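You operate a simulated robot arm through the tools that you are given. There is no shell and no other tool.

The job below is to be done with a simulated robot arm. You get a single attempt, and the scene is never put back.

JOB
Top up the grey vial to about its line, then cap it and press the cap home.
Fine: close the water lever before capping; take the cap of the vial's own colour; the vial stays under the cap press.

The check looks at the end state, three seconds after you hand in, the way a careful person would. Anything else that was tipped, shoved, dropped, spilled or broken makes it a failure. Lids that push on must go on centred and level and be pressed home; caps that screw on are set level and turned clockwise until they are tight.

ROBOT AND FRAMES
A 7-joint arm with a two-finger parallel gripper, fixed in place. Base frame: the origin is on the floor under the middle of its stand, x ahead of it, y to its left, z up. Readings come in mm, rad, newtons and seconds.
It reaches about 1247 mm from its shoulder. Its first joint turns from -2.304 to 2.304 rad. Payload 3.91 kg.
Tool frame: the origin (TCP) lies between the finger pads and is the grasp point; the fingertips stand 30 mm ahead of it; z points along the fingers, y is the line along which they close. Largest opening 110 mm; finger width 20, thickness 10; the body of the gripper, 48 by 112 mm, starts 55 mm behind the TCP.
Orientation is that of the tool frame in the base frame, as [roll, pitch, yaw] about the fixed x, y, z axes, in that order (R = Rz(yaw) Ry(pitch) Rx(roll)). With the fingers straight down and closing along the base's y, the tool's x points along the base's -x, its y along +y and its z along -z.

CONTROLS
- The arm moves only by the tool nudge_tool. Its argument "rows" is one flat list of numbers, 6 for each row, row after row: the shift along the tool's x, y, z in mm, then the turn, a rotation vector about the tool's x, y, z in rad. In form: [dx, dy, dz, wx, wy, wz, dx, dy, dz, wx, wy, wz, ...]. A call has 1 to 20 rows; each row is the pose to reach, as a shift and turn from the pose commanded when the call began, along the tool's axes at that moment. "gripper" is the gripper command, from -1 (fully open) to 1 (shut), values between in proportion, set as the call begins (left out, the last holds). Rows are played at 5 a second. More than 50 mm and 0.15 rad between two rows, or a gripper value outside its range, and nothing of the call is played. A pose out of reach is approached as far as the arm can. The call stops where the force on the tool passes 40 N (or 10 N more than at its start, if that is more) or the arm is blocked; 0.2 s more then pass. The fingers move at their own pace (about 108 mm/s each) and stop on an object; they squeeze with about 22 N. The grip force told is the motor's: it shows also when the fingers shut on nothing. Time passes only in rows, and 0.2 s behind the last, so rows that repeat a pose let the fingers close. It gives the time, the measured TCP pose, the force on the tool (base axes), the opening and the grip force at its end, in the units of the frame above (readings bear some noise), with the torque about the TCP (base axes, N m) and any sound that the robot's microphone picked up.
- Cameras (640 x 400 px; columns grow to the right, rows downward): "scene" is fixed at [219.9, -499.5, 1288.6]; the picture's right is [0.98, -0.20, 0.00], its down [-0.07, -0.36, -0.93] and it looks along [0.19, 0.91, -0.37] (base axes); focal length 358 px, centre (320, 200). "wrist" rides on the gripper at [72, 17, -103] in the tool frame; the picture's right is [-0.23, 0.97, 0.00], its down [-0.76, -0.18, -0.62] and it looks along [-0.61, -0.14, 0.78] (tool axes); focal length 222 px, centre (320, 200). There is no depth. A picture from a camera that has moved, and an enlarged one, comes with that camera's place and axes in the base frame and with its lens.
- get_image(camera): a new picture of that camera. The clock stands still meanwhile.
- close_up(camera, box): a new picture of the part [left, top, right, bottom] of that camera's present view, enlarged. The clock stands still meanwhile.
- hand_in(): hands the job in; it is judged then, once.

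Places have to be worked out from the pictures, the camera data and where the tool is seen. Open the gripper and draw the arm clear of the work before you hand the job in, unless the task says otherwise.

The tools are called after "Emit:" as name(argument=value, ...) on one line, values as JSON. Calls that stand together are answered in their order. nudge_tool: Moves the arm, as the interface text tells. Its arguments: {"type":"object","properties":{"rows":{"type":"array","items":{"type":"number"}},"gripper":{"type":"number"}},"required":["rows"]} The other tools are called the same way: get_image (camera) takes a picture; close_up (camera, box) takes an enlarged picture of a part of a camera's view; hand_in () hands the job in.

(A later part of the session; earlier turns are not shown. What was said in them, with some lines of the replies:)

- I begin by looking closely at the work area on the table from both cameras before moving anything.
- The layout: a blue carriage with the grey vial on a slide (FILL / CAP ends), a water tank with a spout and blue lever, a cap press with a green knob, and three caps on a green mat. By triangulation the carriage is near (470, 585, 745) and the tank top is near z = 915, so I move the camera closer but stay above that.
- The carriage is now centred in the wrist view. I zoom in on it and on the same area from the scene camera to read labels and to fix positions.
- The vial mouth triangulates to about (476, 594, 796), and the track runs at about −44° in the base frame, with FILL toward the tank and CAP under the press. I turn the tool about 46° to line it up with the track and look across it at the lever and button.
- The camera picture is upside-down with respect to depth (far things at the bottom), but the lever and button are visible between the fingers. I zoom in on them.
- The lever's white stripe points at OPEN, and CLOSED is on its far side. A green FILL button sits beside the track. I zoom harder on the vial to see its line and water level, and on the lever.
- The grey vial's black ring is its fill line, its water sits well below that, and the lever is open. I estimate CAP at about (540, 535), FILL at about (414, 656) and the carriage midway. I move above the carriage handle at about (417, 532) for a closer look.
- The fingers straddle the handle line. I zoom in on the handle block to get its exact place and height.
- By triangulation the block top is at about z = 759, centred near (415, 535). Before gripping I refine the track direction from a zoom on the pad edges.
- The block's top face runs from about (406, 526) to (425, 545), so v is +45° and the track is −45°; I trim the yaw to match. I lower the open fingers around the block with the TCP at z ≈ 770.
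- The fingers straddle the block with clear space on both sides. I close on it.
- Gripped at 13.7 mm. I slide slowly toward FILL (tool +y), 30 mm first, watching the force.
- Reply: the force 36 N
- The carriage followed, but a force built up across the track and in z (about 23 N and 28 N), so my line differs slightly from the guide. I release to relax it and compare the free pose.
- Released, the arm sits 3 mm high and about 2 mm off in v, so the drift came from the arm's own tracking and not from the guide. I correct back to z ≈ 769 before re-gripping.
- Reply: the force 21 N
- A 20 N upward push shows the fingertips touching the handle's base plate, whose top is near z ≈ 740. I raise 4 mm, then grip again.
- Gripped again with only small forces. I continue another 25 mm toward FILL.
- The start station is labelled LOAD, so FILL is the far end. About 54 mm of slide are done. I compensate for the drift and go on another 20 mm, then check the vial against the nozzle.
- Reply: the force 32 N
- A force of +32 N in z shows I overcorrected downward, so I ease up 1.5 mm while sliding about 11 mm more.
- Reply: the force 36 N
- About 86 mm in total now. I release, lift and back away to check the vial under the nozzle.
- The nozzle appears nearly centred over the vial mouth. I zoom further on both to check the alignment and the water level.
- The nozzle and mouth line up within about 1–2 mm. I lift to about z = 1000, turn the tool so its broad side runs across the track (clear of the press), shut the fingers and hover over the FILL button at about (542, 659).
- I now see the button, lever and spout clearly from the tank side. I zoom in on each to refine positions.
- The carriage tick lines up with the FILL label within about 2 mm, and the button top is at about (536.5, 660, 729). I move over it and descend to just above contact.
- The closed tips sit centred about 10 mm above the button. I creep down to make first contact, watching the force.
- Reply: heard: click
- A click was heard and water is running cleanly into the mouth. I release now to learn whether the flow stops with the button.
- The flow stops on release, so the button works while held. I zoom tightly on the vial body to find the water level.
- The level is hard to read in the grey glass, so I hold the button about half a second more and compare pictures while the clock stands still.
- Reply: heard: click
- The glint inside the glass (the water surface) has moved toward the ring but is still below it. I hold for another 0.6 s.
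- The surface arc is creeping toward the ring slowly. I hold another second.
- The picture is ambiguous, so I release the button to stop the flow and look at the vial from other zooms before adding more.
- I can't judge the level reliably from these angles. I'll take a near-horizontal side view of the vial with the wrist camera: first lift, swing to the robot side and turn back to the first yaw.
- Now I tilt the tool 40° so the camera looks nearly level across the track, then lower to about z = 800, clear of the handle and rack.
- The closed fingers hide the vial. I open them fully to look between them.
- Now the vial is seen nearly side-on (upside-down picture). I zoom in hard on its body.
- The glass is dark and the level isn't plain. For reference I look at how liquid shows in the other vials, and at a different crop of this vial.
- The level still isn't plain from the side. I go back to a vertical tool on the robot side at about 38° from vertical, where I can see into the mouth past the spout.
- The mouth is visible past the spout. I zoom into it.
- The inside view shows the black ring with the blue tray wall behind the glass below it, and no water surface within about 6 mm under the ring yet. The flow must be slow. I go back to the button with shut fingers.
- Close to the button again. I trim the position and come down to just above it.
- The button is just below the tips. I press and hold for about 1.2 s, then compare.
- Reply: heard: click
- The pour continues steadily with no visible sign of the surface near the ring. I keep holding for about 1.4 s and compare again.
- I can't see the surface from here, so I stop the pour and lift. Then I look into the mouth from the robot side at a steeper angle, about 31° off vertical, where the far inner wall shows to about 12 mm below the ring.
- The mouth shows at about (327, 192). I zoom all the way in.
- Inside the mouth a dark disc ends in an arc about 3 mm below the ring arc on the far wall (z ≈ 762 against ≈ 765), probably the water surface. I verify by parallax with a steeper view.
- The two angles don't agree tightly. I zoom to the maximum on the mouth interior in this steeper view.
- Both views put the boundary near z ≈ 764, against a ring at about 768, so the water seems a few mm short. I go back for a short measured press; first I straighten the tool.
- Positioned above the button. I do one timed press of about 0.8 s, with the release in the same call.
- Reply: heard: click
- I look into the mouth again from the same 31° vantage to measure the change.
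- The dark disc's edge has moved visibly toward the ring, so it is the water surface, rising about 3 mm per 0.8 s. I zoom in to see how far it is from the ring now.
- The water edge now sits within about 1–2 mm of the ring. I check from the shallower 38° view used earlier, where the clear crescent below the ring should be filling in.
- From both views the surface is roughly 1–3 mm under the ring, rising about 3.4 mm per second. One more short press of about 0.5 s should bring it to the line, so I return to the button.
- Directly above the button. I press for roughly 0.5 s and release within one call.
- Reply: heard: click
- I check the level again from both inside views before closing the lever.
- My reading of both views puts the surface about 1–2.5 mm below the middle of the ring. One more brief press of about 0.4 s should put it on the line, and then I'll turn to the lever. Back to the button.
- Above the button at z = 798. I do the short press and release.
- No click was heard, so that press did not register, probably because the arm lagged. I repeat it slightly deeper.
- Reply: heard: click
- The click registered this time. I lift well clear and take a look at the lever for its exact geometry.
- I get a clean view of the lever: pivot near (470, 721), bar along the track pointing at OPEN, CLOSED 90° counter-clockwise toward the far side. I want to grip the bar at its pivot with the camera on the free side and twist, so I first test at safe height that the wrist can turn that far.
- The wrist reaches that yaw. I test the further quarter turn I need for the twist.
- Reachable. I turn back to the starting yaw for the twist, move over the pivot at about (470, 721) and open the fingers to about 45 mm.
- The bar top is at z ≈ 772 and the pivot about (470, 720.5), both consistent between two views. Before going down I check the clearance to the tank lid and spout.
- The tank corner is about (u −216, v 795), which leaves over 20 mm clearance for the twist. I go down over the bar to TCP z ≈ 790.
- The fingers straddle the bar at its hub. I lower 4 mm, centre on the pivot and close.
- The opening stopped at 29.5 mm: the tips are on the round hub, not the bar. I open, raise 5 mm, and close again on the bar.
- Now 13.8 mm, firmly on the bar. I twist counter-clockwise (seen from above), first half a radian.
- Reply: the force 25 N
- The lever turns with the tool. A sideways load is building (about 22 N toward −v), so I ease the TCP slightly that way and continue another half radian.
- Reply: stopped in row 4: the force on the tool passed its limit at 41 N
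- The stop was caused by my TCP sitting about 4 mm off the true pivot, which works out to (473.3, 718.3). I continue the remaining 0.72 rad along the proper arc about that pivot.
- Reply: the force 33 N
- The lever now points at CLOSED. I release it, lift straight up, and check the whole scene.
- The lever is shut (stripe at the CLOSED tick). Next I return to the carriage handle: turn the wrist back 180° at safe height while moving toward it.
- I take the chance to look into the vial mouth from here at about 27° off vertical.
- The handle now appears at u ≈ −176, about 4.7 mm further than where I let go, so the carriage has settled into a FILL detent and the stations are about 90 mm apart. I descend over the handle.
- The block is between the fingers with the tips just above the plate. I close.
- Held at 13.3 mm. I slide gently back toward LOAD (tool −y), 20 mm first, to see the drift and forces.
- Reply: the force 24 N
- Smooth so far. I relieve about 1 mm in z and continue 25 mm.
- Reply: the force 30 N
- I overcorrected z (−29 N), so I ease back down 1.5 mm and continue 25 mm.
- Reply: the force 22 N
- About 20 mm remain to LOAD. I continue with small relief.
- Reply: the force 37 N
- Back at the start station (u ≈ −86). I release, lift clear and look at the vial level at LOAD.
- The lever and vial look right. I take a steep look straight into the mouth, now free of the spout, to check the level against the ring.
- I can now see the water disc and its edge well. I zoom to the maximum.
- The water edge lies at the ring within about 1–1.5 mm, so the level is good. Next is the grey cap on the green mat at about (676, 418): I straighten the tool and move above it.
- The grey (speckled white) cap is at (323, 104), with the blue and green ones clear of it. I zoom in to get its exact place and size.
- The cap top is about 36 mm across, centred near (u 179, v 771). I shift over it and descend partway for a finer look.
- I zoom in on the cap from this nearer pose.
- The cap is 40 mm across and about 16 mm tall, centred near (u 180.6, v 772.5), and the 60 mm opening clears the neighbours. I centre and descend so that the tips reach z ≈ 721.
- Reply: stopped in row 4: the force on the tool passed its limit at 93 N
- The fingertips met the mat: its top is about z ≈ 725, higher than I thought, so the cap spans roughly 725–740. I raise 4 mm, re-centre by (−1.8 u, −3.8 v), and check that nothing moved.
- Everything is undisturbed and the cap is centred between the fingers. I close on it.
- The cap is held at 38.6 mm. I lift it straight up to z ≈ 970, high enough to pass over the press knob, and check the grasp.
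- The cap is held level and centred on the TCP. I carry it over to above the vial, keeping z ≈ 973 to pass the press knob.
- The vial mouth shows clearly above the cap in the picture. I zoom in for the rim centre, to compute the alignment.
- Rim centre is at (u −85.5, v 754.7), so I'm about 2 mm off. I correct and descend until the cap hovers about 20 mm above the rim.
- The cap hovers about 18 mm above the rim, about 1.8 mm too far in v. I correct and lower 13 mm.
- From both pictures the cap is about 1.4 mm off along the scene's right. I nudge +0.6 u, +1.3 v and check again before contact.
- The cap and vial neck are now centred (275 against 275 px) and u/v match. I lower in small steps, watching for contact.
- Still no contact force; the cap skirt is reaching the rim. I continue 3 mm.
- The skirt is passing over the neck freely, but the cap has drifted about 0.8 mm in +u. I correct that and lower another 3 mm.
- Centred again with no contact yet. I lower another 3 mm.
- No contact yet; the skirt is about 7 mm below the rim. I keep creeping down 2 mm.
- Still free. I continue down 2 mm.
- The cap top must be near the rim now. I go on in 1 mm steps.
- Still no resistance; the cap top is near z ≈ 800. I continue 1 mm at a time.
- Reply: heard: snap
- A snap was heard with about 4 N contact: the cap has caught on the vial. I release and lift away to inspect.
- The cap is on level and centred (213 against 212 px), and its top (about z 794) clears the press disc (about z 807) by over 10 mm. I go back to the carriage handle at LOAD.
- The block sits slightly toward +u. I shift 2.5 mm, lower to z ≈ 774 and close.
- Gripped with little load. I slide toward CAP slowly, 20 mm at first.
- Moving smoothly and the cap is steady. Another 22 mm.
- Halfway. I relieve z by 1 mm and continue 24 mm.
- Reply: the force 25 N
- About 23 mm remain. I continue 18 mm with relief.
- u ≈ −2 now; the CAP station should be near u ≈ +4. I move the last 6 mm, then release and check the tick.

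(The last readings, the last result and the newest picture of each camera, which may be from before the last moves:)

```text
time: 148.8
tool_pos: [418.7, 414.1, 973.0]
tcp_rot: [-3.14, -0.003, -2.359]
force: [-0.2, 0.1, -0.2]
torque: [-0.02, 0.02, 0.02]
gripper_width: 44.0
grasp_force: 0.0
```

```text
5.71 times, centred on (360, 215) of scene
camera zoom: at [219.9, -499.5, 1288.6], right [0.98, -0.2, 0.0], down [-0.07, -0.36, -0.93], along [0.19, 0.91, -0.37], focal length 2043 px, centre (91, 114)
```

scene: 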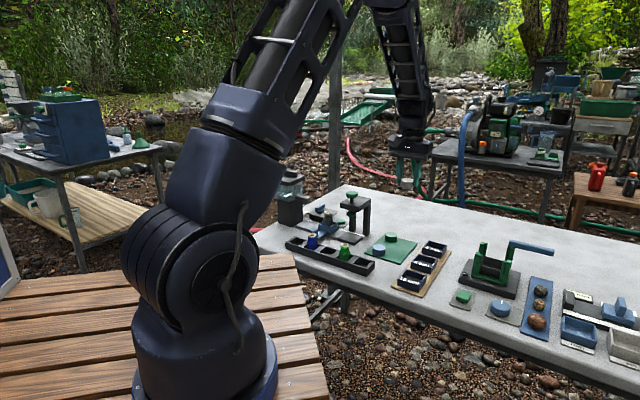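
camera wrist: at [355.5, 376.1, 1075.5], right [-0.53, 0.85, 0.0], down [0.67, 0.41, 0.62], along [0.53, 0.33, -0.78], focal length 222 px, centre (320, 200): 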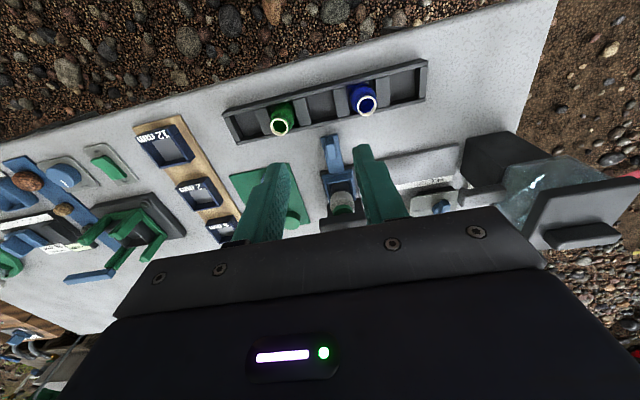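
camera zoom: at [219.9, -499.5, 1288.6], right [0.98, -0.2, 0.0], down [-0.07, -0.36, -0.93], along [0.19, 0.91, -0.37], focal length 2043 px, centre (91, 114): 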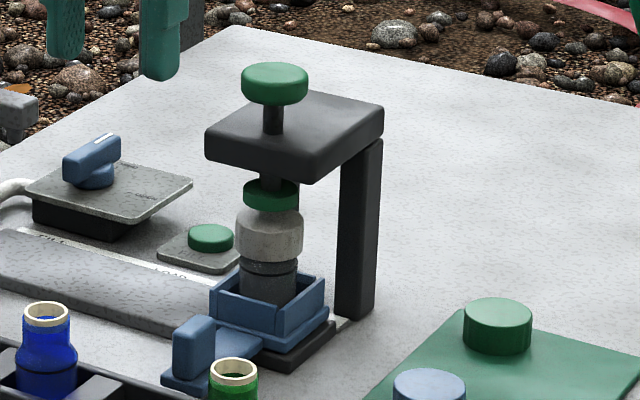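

The vial with its cap now stands under the press disc. I zoom in to check that it is centred.

Emit:
close_up(camera="scene", box=[345, 190, 375, 228])

Emit:
close_up(camera="wrist", box=[290, 120, 400, 230])

```text
10.53 times, centred on (360, 209) of scene
camera zoom: at [219.9, -499.5, 1288.6], right [0.98, -0.2, 0.0], down [-0.07, -0.36, -0.93], along [0.19, 0.91, -0.37], focal length 3764 px, centre (-101, 105)
```

zoom: 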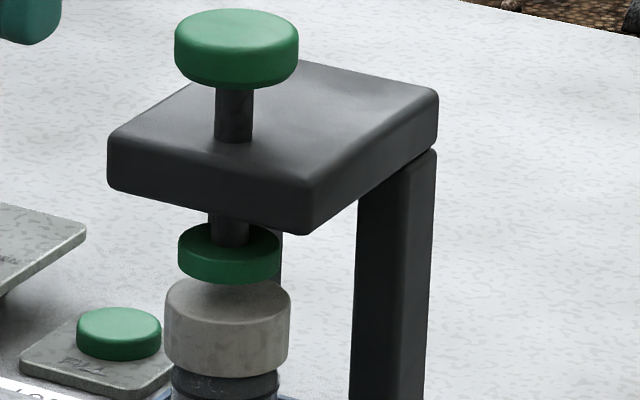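

```text
3.64 times, centred on (345, 175) of wrist
camera zoom: at [355.5, 376.1, 1075.5], right [-0.53, 0.85, 0.0], down [0.67, 0.41, 0.62], along [0.53, 0.33, -0.78], focal length 808 px, centre (229, 291)
```

zoom: 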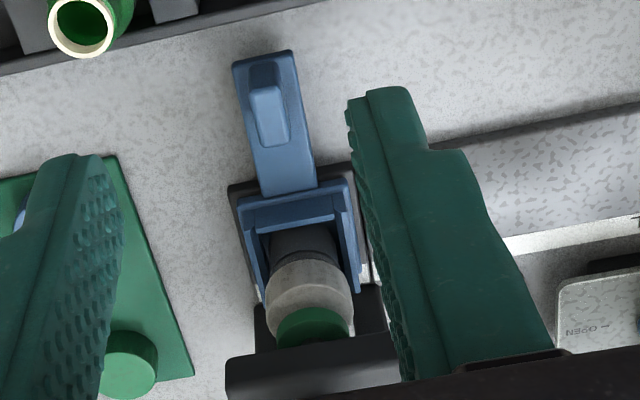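

Cap and disc are aligned within half a millimetre. I shut the fingers and move above the press knob at about (537, 531).

Emit:
nudge_tool(rows=[-40, 0, 0, 0, 0, 0, -80, 0, 0, 0, 0, 0, -120, -1, 0, 0, 0, 0, -166, -1, 0, 0, 0, 0, -166, -1, 0, 0, 0, 0], gripper=1)

Emit:
get_image(camera="wrist")

Emit:
close_up(camera="scene", box=[325, 150, 395, 230])

```text
time: 150.0
tool_pos: [541.1, 530.7, 972.5]
tcp_rot: [-3.139, 0.0, -2.358]
force: [1.2, 0.3, -0.1]
torque: [0.02, 0.02, -0.01]
gripper_width: 0.0
grasp_force: 21.9
```

```text
taken
camera wrist: at [476.9, 491.6, 1074.7], right [-0.53, 0.85, 0.0], down [0.66, 0.41, 0.62], along [0.53, 0.33, -0.78], focal length 222 px, centre (320, 200)
```

wrist: 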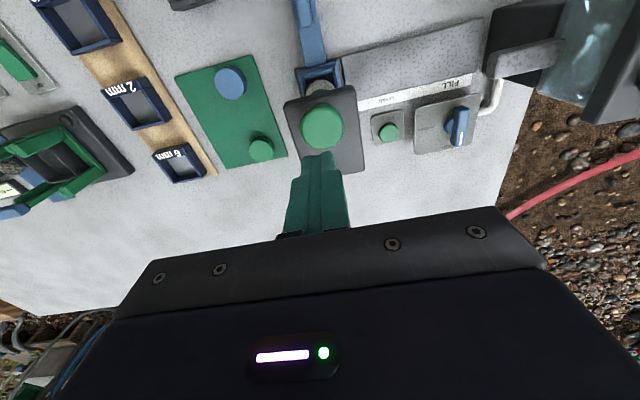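

```text
5.00 times, centred on (360, 190) of scene
camera zoom: at [219.9, -499.5, 1288.6], right [0.98, -0.2, 0.0], down [-0.07, -0.36, -0.93], along [0.19, 0.91, -0.37], focal length 1788 px, centre (120, 250)
```

zoom: 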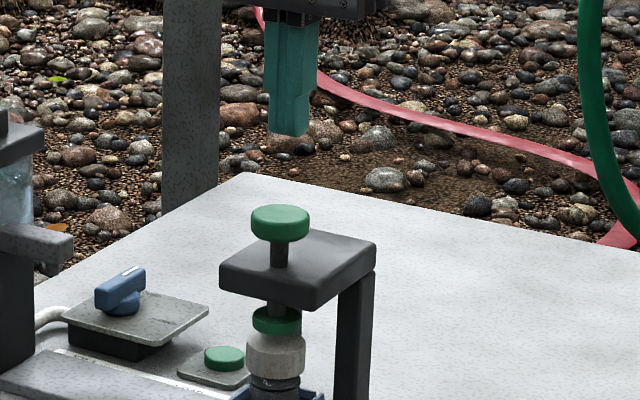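

The knob centre is about (u 3, v 753). I correct by 4 mm each way and descend to just above it.

Emit:
nudge_tool(rows=[4, 4.2, 15, 0, 0, 0, 4, 4.2, 35, 0, 0, 0, 4, 4.2, 48, 0, 0, 0, 4, 4.2, 48, 0, 0, 0])

Emit:
close_up(camera="scene", box=[335, 170, 385, 230])

Emit:
close_up(camera="wrist", box=[260, 90, 380, 220])

```text
time: 151.0
tool_pos: [533.2, 530.5, 926.4]
tcp_rot: [-3.142, 0.002, -2.358]
force: [0.5, 1.1, 0.1]
torque: [-0.02, 0.05, 0.02]
gripper_width: 0.2
grasp_force: 21.9
```

```text
6.67 times, centred on (360, 200) of scene
camera zoom: at [219.9, -499.5, 1288.6], right [0.98, -0.2, 0.0], down [-0.07, -0.36, -0.93], along [0.19, 0.91, -0.37], focal length 2384 px, centre (53, 200)
```

zoom: 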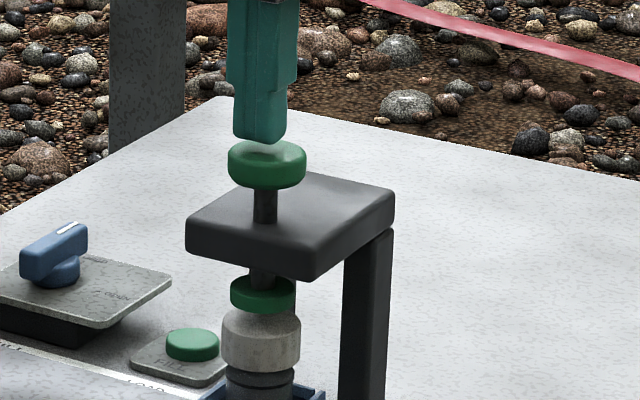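

```text
3.08 times, centred on (320, 155) of wrist
camera zoom: at [469.7, 492.3, 1027.7], right [-0.53, 0.85, 0.0], down [0.66, 0.41, 0.62], along [0.53, 0.33, -0.78], focal length 684 px, centre (320, 338)
```

zoom: 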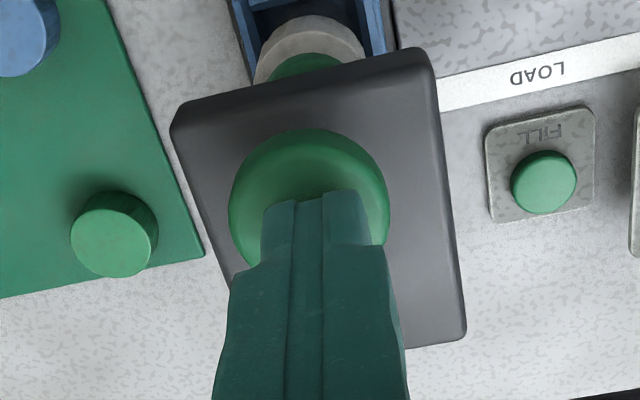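

The tips are centred over the knob. I start pressing down in small steps, watching force and sound.

Emit:
nudge_tool(rows=[0, 0, 4, 0, 0, 0, 0, 0, 8, 0, 0, 0, 0, 0, 12, 0, 0, 0, 0, 0, 15, 0, 0, 0, 0, 0, 15, 0, 0, 0])

Emit:
close_up(camera="scene", box=[335, 170, 385, 230])

```text
time: 152.2
tool_pos: [533.0, 531.1, 910.9]
tcp_rot: [-3.139, 0.001, -2.359]
force: [0.4, 0.7, 1.6]
torque: [0.01, -0.04, 0.05]
gripper_width: 0.1
grasp_force: 21.9
heard: click
```

```text
6.67 times, centred on (360, 200) of scene
camera zoom: at [219.9, -499.5, 1288.6], right [0.98, -0.2, 0.0], down [-0.07, -0.36, -0.93], along [0.19, 0.91, -0.37], focal length 2384 px, centre (53, 200)
```

zoom: 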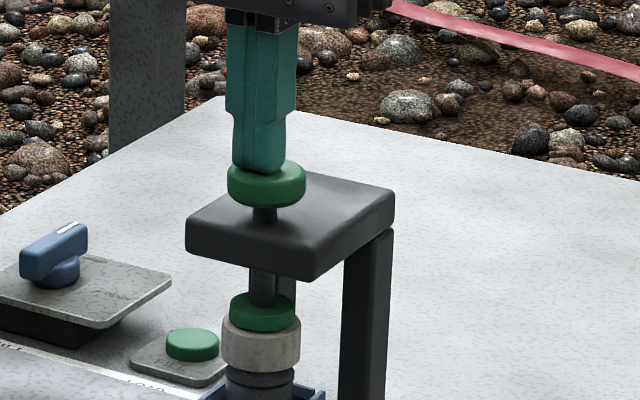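

A click was heard and the disc has come down to the cap. I continue pressing to seat it.

Emit:
nudge_tool(rows=[0, 0, 1.5, 0, 0, 0, 0, 0, 3, 0, 0, 0, 0, 0, 4.5, 0, 0, 0, 0, 0, 4.5, 0, 0, 0])

Emit:
close_up(camera="scene", box=[345, 190, 375, 228])

```text
time: 153.2
tool_pos: [532.8, 531.4, 908.4]
tcp_rot: [-3.139, 0.001, -2.359]
force: [-3.6, -7.8, 39.2]
torque: [-0.29, 0.1, 0.02]
gripper_width: 0.3
grasp_force: 21.4
```

```text
10.53 times, centred on (360, 209) of scene
camera zoom: at [219.9, -499.5, 1288.6], right [0.98, -0.2, 0.0], down [-0.07, -0.36, -0.93], along [0.19, 0.91, -0.37], focal length 3764 px, centre (-101, 105)
```

zoom: 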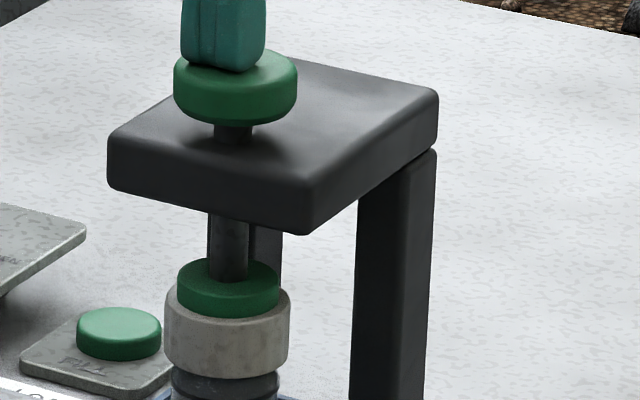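

The disc bears on the cap with 39 N and there has been no further movement yet. I press a little harder and look at the cap.

Emit:
nudge_tool(rows=[0, 0, 0.5, 0, 0, 0, 0, 0, 1, 0, 0, 0, 0, 0, 1.5, 0, 0, 0])

Emit:
close_up(camera="scene", box=[345, 200, 375, 228])

```text
time: 153.6
tool_pos: [534.3, 531.2, 908.0]
tcp_rot: [-3.139, 0.002, -2.359]
force: [-4.8, -8.4, 20.4]
torque: [-0.24, 0.2, 0.03]
gripper_width: 0.0
grasp_force: 22.2
stopped in row 2: the force on the tool passed its limit at 52 N (the readings are from after the stop); the commanded pose is now the measured one
```

```text
14.29 times, centred on (360, 214) of scene
camera zoom: at [219.9, -499.5, 1288.6], right [0.98, -0.2, 0.0], down [-0.07, -0.36, -0.93], along [0.19, 0.91, -0.37], focal length 5108 px, centre (-251, 0)
```

zoom: 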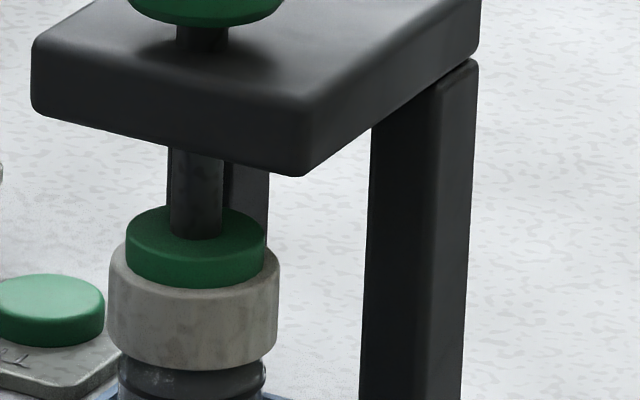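

Over 50 N with no more travel, so the cap is hard against its seat. I lift off the knob and inspect the result.

Emit:
nudge_tool(rows=[0, 0, -8, 0, 0, 0, 0, 0, -20, 0, 0, 0, 0, 0, -50, 0, 0, 0, 0, 0, -90, 0, 0, 0, 0, 0, -90, 0, 0, 0])

Emit:
close_up(camera="scene", box=[345, 200, 375, 228])

Emit:
close_up(camera="scene", box=[345, 212, 370, 232])

```text
time: 154.8
tool_pos: [533.4, 533.6, 995.8]
tcp_rot: [-3.139, 0.001, -2.361]
force: [-0.1, 0.3, -0.2]
torque: [0.03, 0.01, -0.03]
gripper_width: 0.0
grasp_force: 22.1
```

```text
14.29 times, centred on (360, 214) of scene
camera zoom: at [219.9, -499.5, 1288.6], right [0.98, -0.2, 0.0], down [-0.07, -0.36, -0.93], along [0.19, 0.91, -0.37], focal length 5108 px, centre (-251, 0)
```

zoom: 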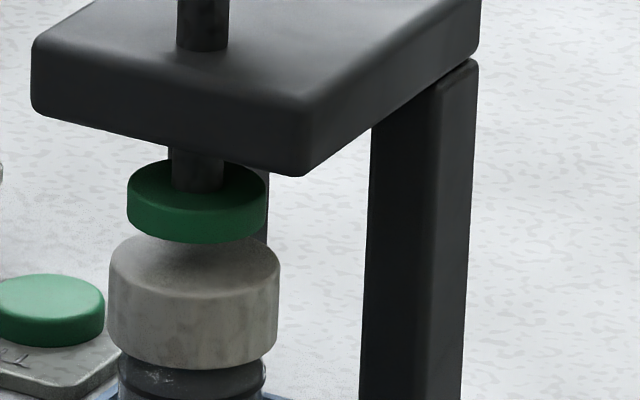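

```text
16.00 times, centred on (358, 222) of scene
camera zoom: at [219.9, -499.5, 1288.6], right [0.98, -0.2, 0.0], down [-0.07, -0.36, -0.93], along [0.19, 0.91, -0.37], focal length 5721 px, centre (-280, -152)
```

zoom: 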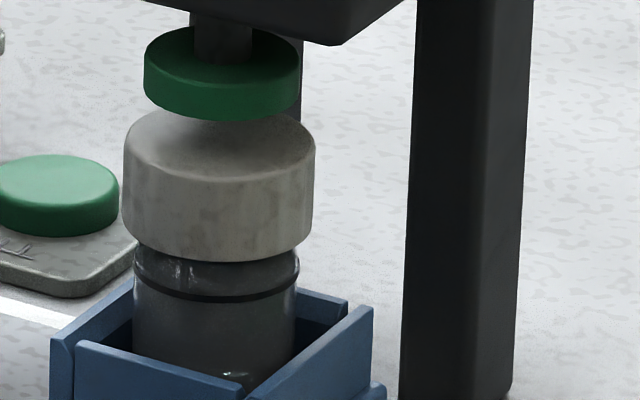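

The cap sits level and centred on the vial after pressing, and the disc has sprung back up. I back off toward the robot side and take a lower wrist view to confirm that the cap is level and home.

Emit:
nudge_tool(rows=[40, 3, 0, 0, 0, 0, 80, 6, 0, 0, 0, 0, 124, 10, 0, 0, 0, 0, 124, 10, 20, 0, -0.12, 0, 124, 10, 50, 0, -0.24, 0, 124, 10, 85, 0, -0.35, 0, 124, 10, 120, 0, -0.35, 0, 124, 10, 120, 0, -0.35, 0], gripper=-1)

Emit:
get_image(camera="wrist")

```text
time: 156.6
tool_pos: [438.2, 450.3, 876.6]
tcp_rot: [-3.14, 0.351, -2.36]
force: [-0.2, -0.3, -0.1]
torque: [-0.02, 0.03, -0.04]
gripper_width: 110.0
grasp_force: 0.0
```

```text
taken
camera wrist: at [352.4, 389.8, 947.1], right [-0.54, 0.84, 0.08], down [0.48, 0.23, 0.85], along [0.7, 0.49, -0.53], focal length 222 px, centre (320, 200)
```

wrist: 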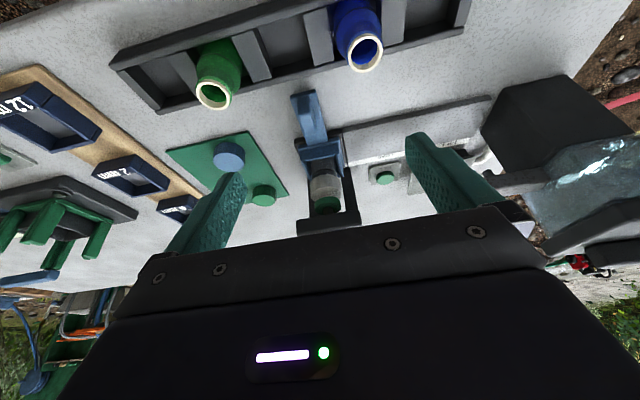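

I zoom in on the capped vial from this side.

Emit:
close_up(camera="wrist", box=[295, 140, 365, 225])

Emit:
close_up(camera="scene", box=[340, 185, 380, 235])

```text
4.71 times, centred on (330, 182) of wrist
camera zoom: at [352.4, 389.8, 947.1], right [-0.54, 0.84, 0.08], down [0.48, 0.23, 0.85], along [0.7, 0.49, -0.53], focal length 1045 px, centre (273, 282)
```

zoom: 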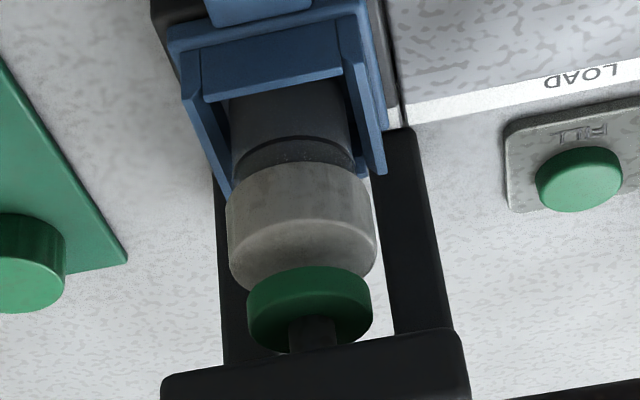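

```text
8.00 times, centred on (360, 210) of scene
camera zoom: at [219.9, -499.5, 1288.6], right [0.98, -0.2, 0.0], down [-0.07, -0.36, -0.93], along [0.19, 0.91, -0.37], focal length 2860 px, centre (0, 120)
```

zoom: 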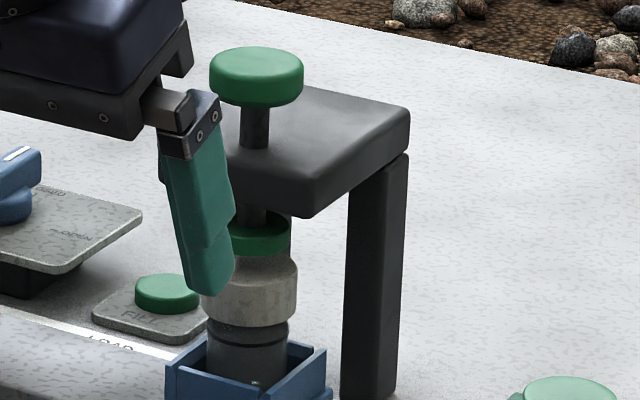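

The cap's rim runs parallel to the vial's ring: level, centred and seated. With the gripper open I draw the arm up and away to near its starting place.

Emit:
nudge_tool(rows=[-13.7, 0, -37.6, 0, 0, 0, -27.4, 0, -75.2, 0, 0, 0, -41, 0, -112.7, 0, 0, 0, -27, 18.6, -144.7, 0, 0.07, 0, -13, 37.2, -176.7, 0, 0.14, 0, 1, 55.8, -208.7, 0, 0.21, 0, 15, 74.4, -240.7, 0, 0.28, 0, 29, 93, -272.5, 0, 0.35, 0, 29, 93, -272.5, 0, 0.35, 0], gripper=-1)

Emit:
get_image(camera="scene")

Emit:
close_up(camera="scene", box=[265, 165, 445, 285])

Emit:
close_up(camera="scene", box=[345, 200, 375, 232])

```text
time: 158.6
tool_pos: [287.6, 432.7, 1123.9]
tcp_rot: [-3.139, 0.0, -2.36]
force: [0.7, -0.7, 0.1]
torque: [0.04, -0.03, 0.0]
gripper_width: 110.1
grasp_force: 0.1
```

```text
taken
```

scene: 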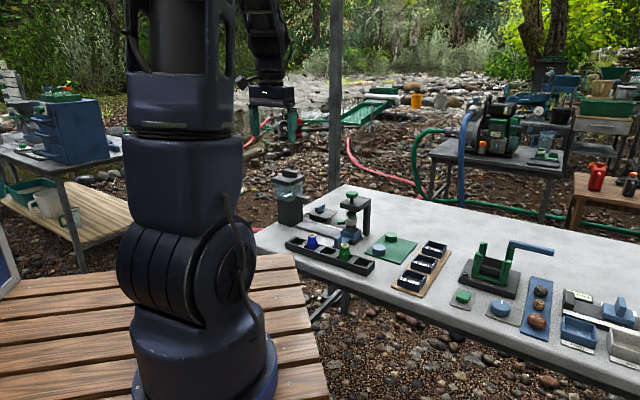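

```text
3.33 times, centred on (355, 225) of scene
camera zoom: at [219.9, -499.5, 1288.6], right [0.98, -0.2, 0.0], down [-0.07, -0.36, -0.93], along [0.19, 0.91, -0.37], focal length 1192 px, centre (203, 117)
```

zoom: 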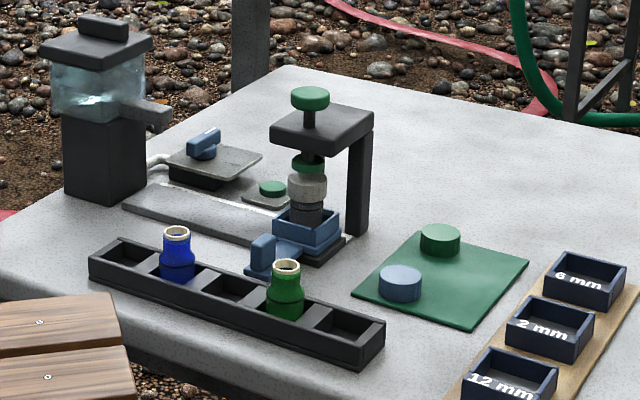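

```text
12.50 times, centred on (360, 216) of scene
camera zoom: at [219.9, -499.5, 1288.6], right [0.98, -0.2, 0.0], down [-0.07, -0.36, -0.93], along [0.19, 0.91, -0.37], focal length 4470 px, centre (-180, 0)
```

zoom: 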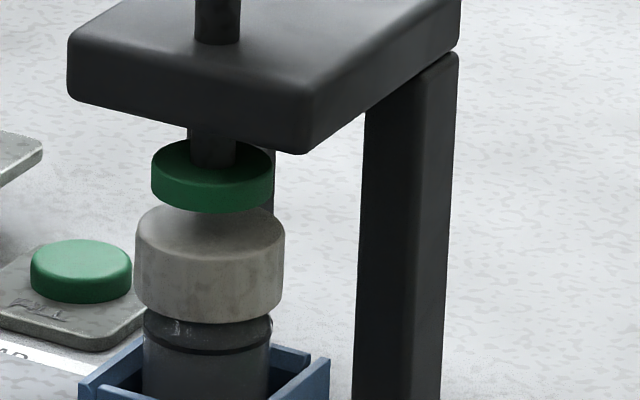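

The end state looks right. The grey vial, filled to its ring, wears the grey cap level and pressed under the cap press, and the lever points at CLOSED. The other vials and caps are untouched, with no spill, and the arm is clear with the gripper open, so I hand the job in.

Emit:
hand_in()

```text
The job is handed in.
```

I handed the job in: the grey vial is filled to about its line, capped with the grey cap and standing under the cap press. The water lever was closed before capping. I don't have the check's result.

- **Fill:** the vial's dark glass made the level hard to read. From several views into the mouth, the water sits within about 1.5 mm of the line.
- **Cap:** it went on level and centred, and a snap was heard at only about 4 N. I then pushed the press down to about 52 N, and the cap went no further.
- **Rest of the table:** nothing else looked moved or spilled in the last pictures. The fingertips did bump the cap mat once (the force peaked at 93 N), but nothing shifted. The arm is drawn clear with the gripper open.
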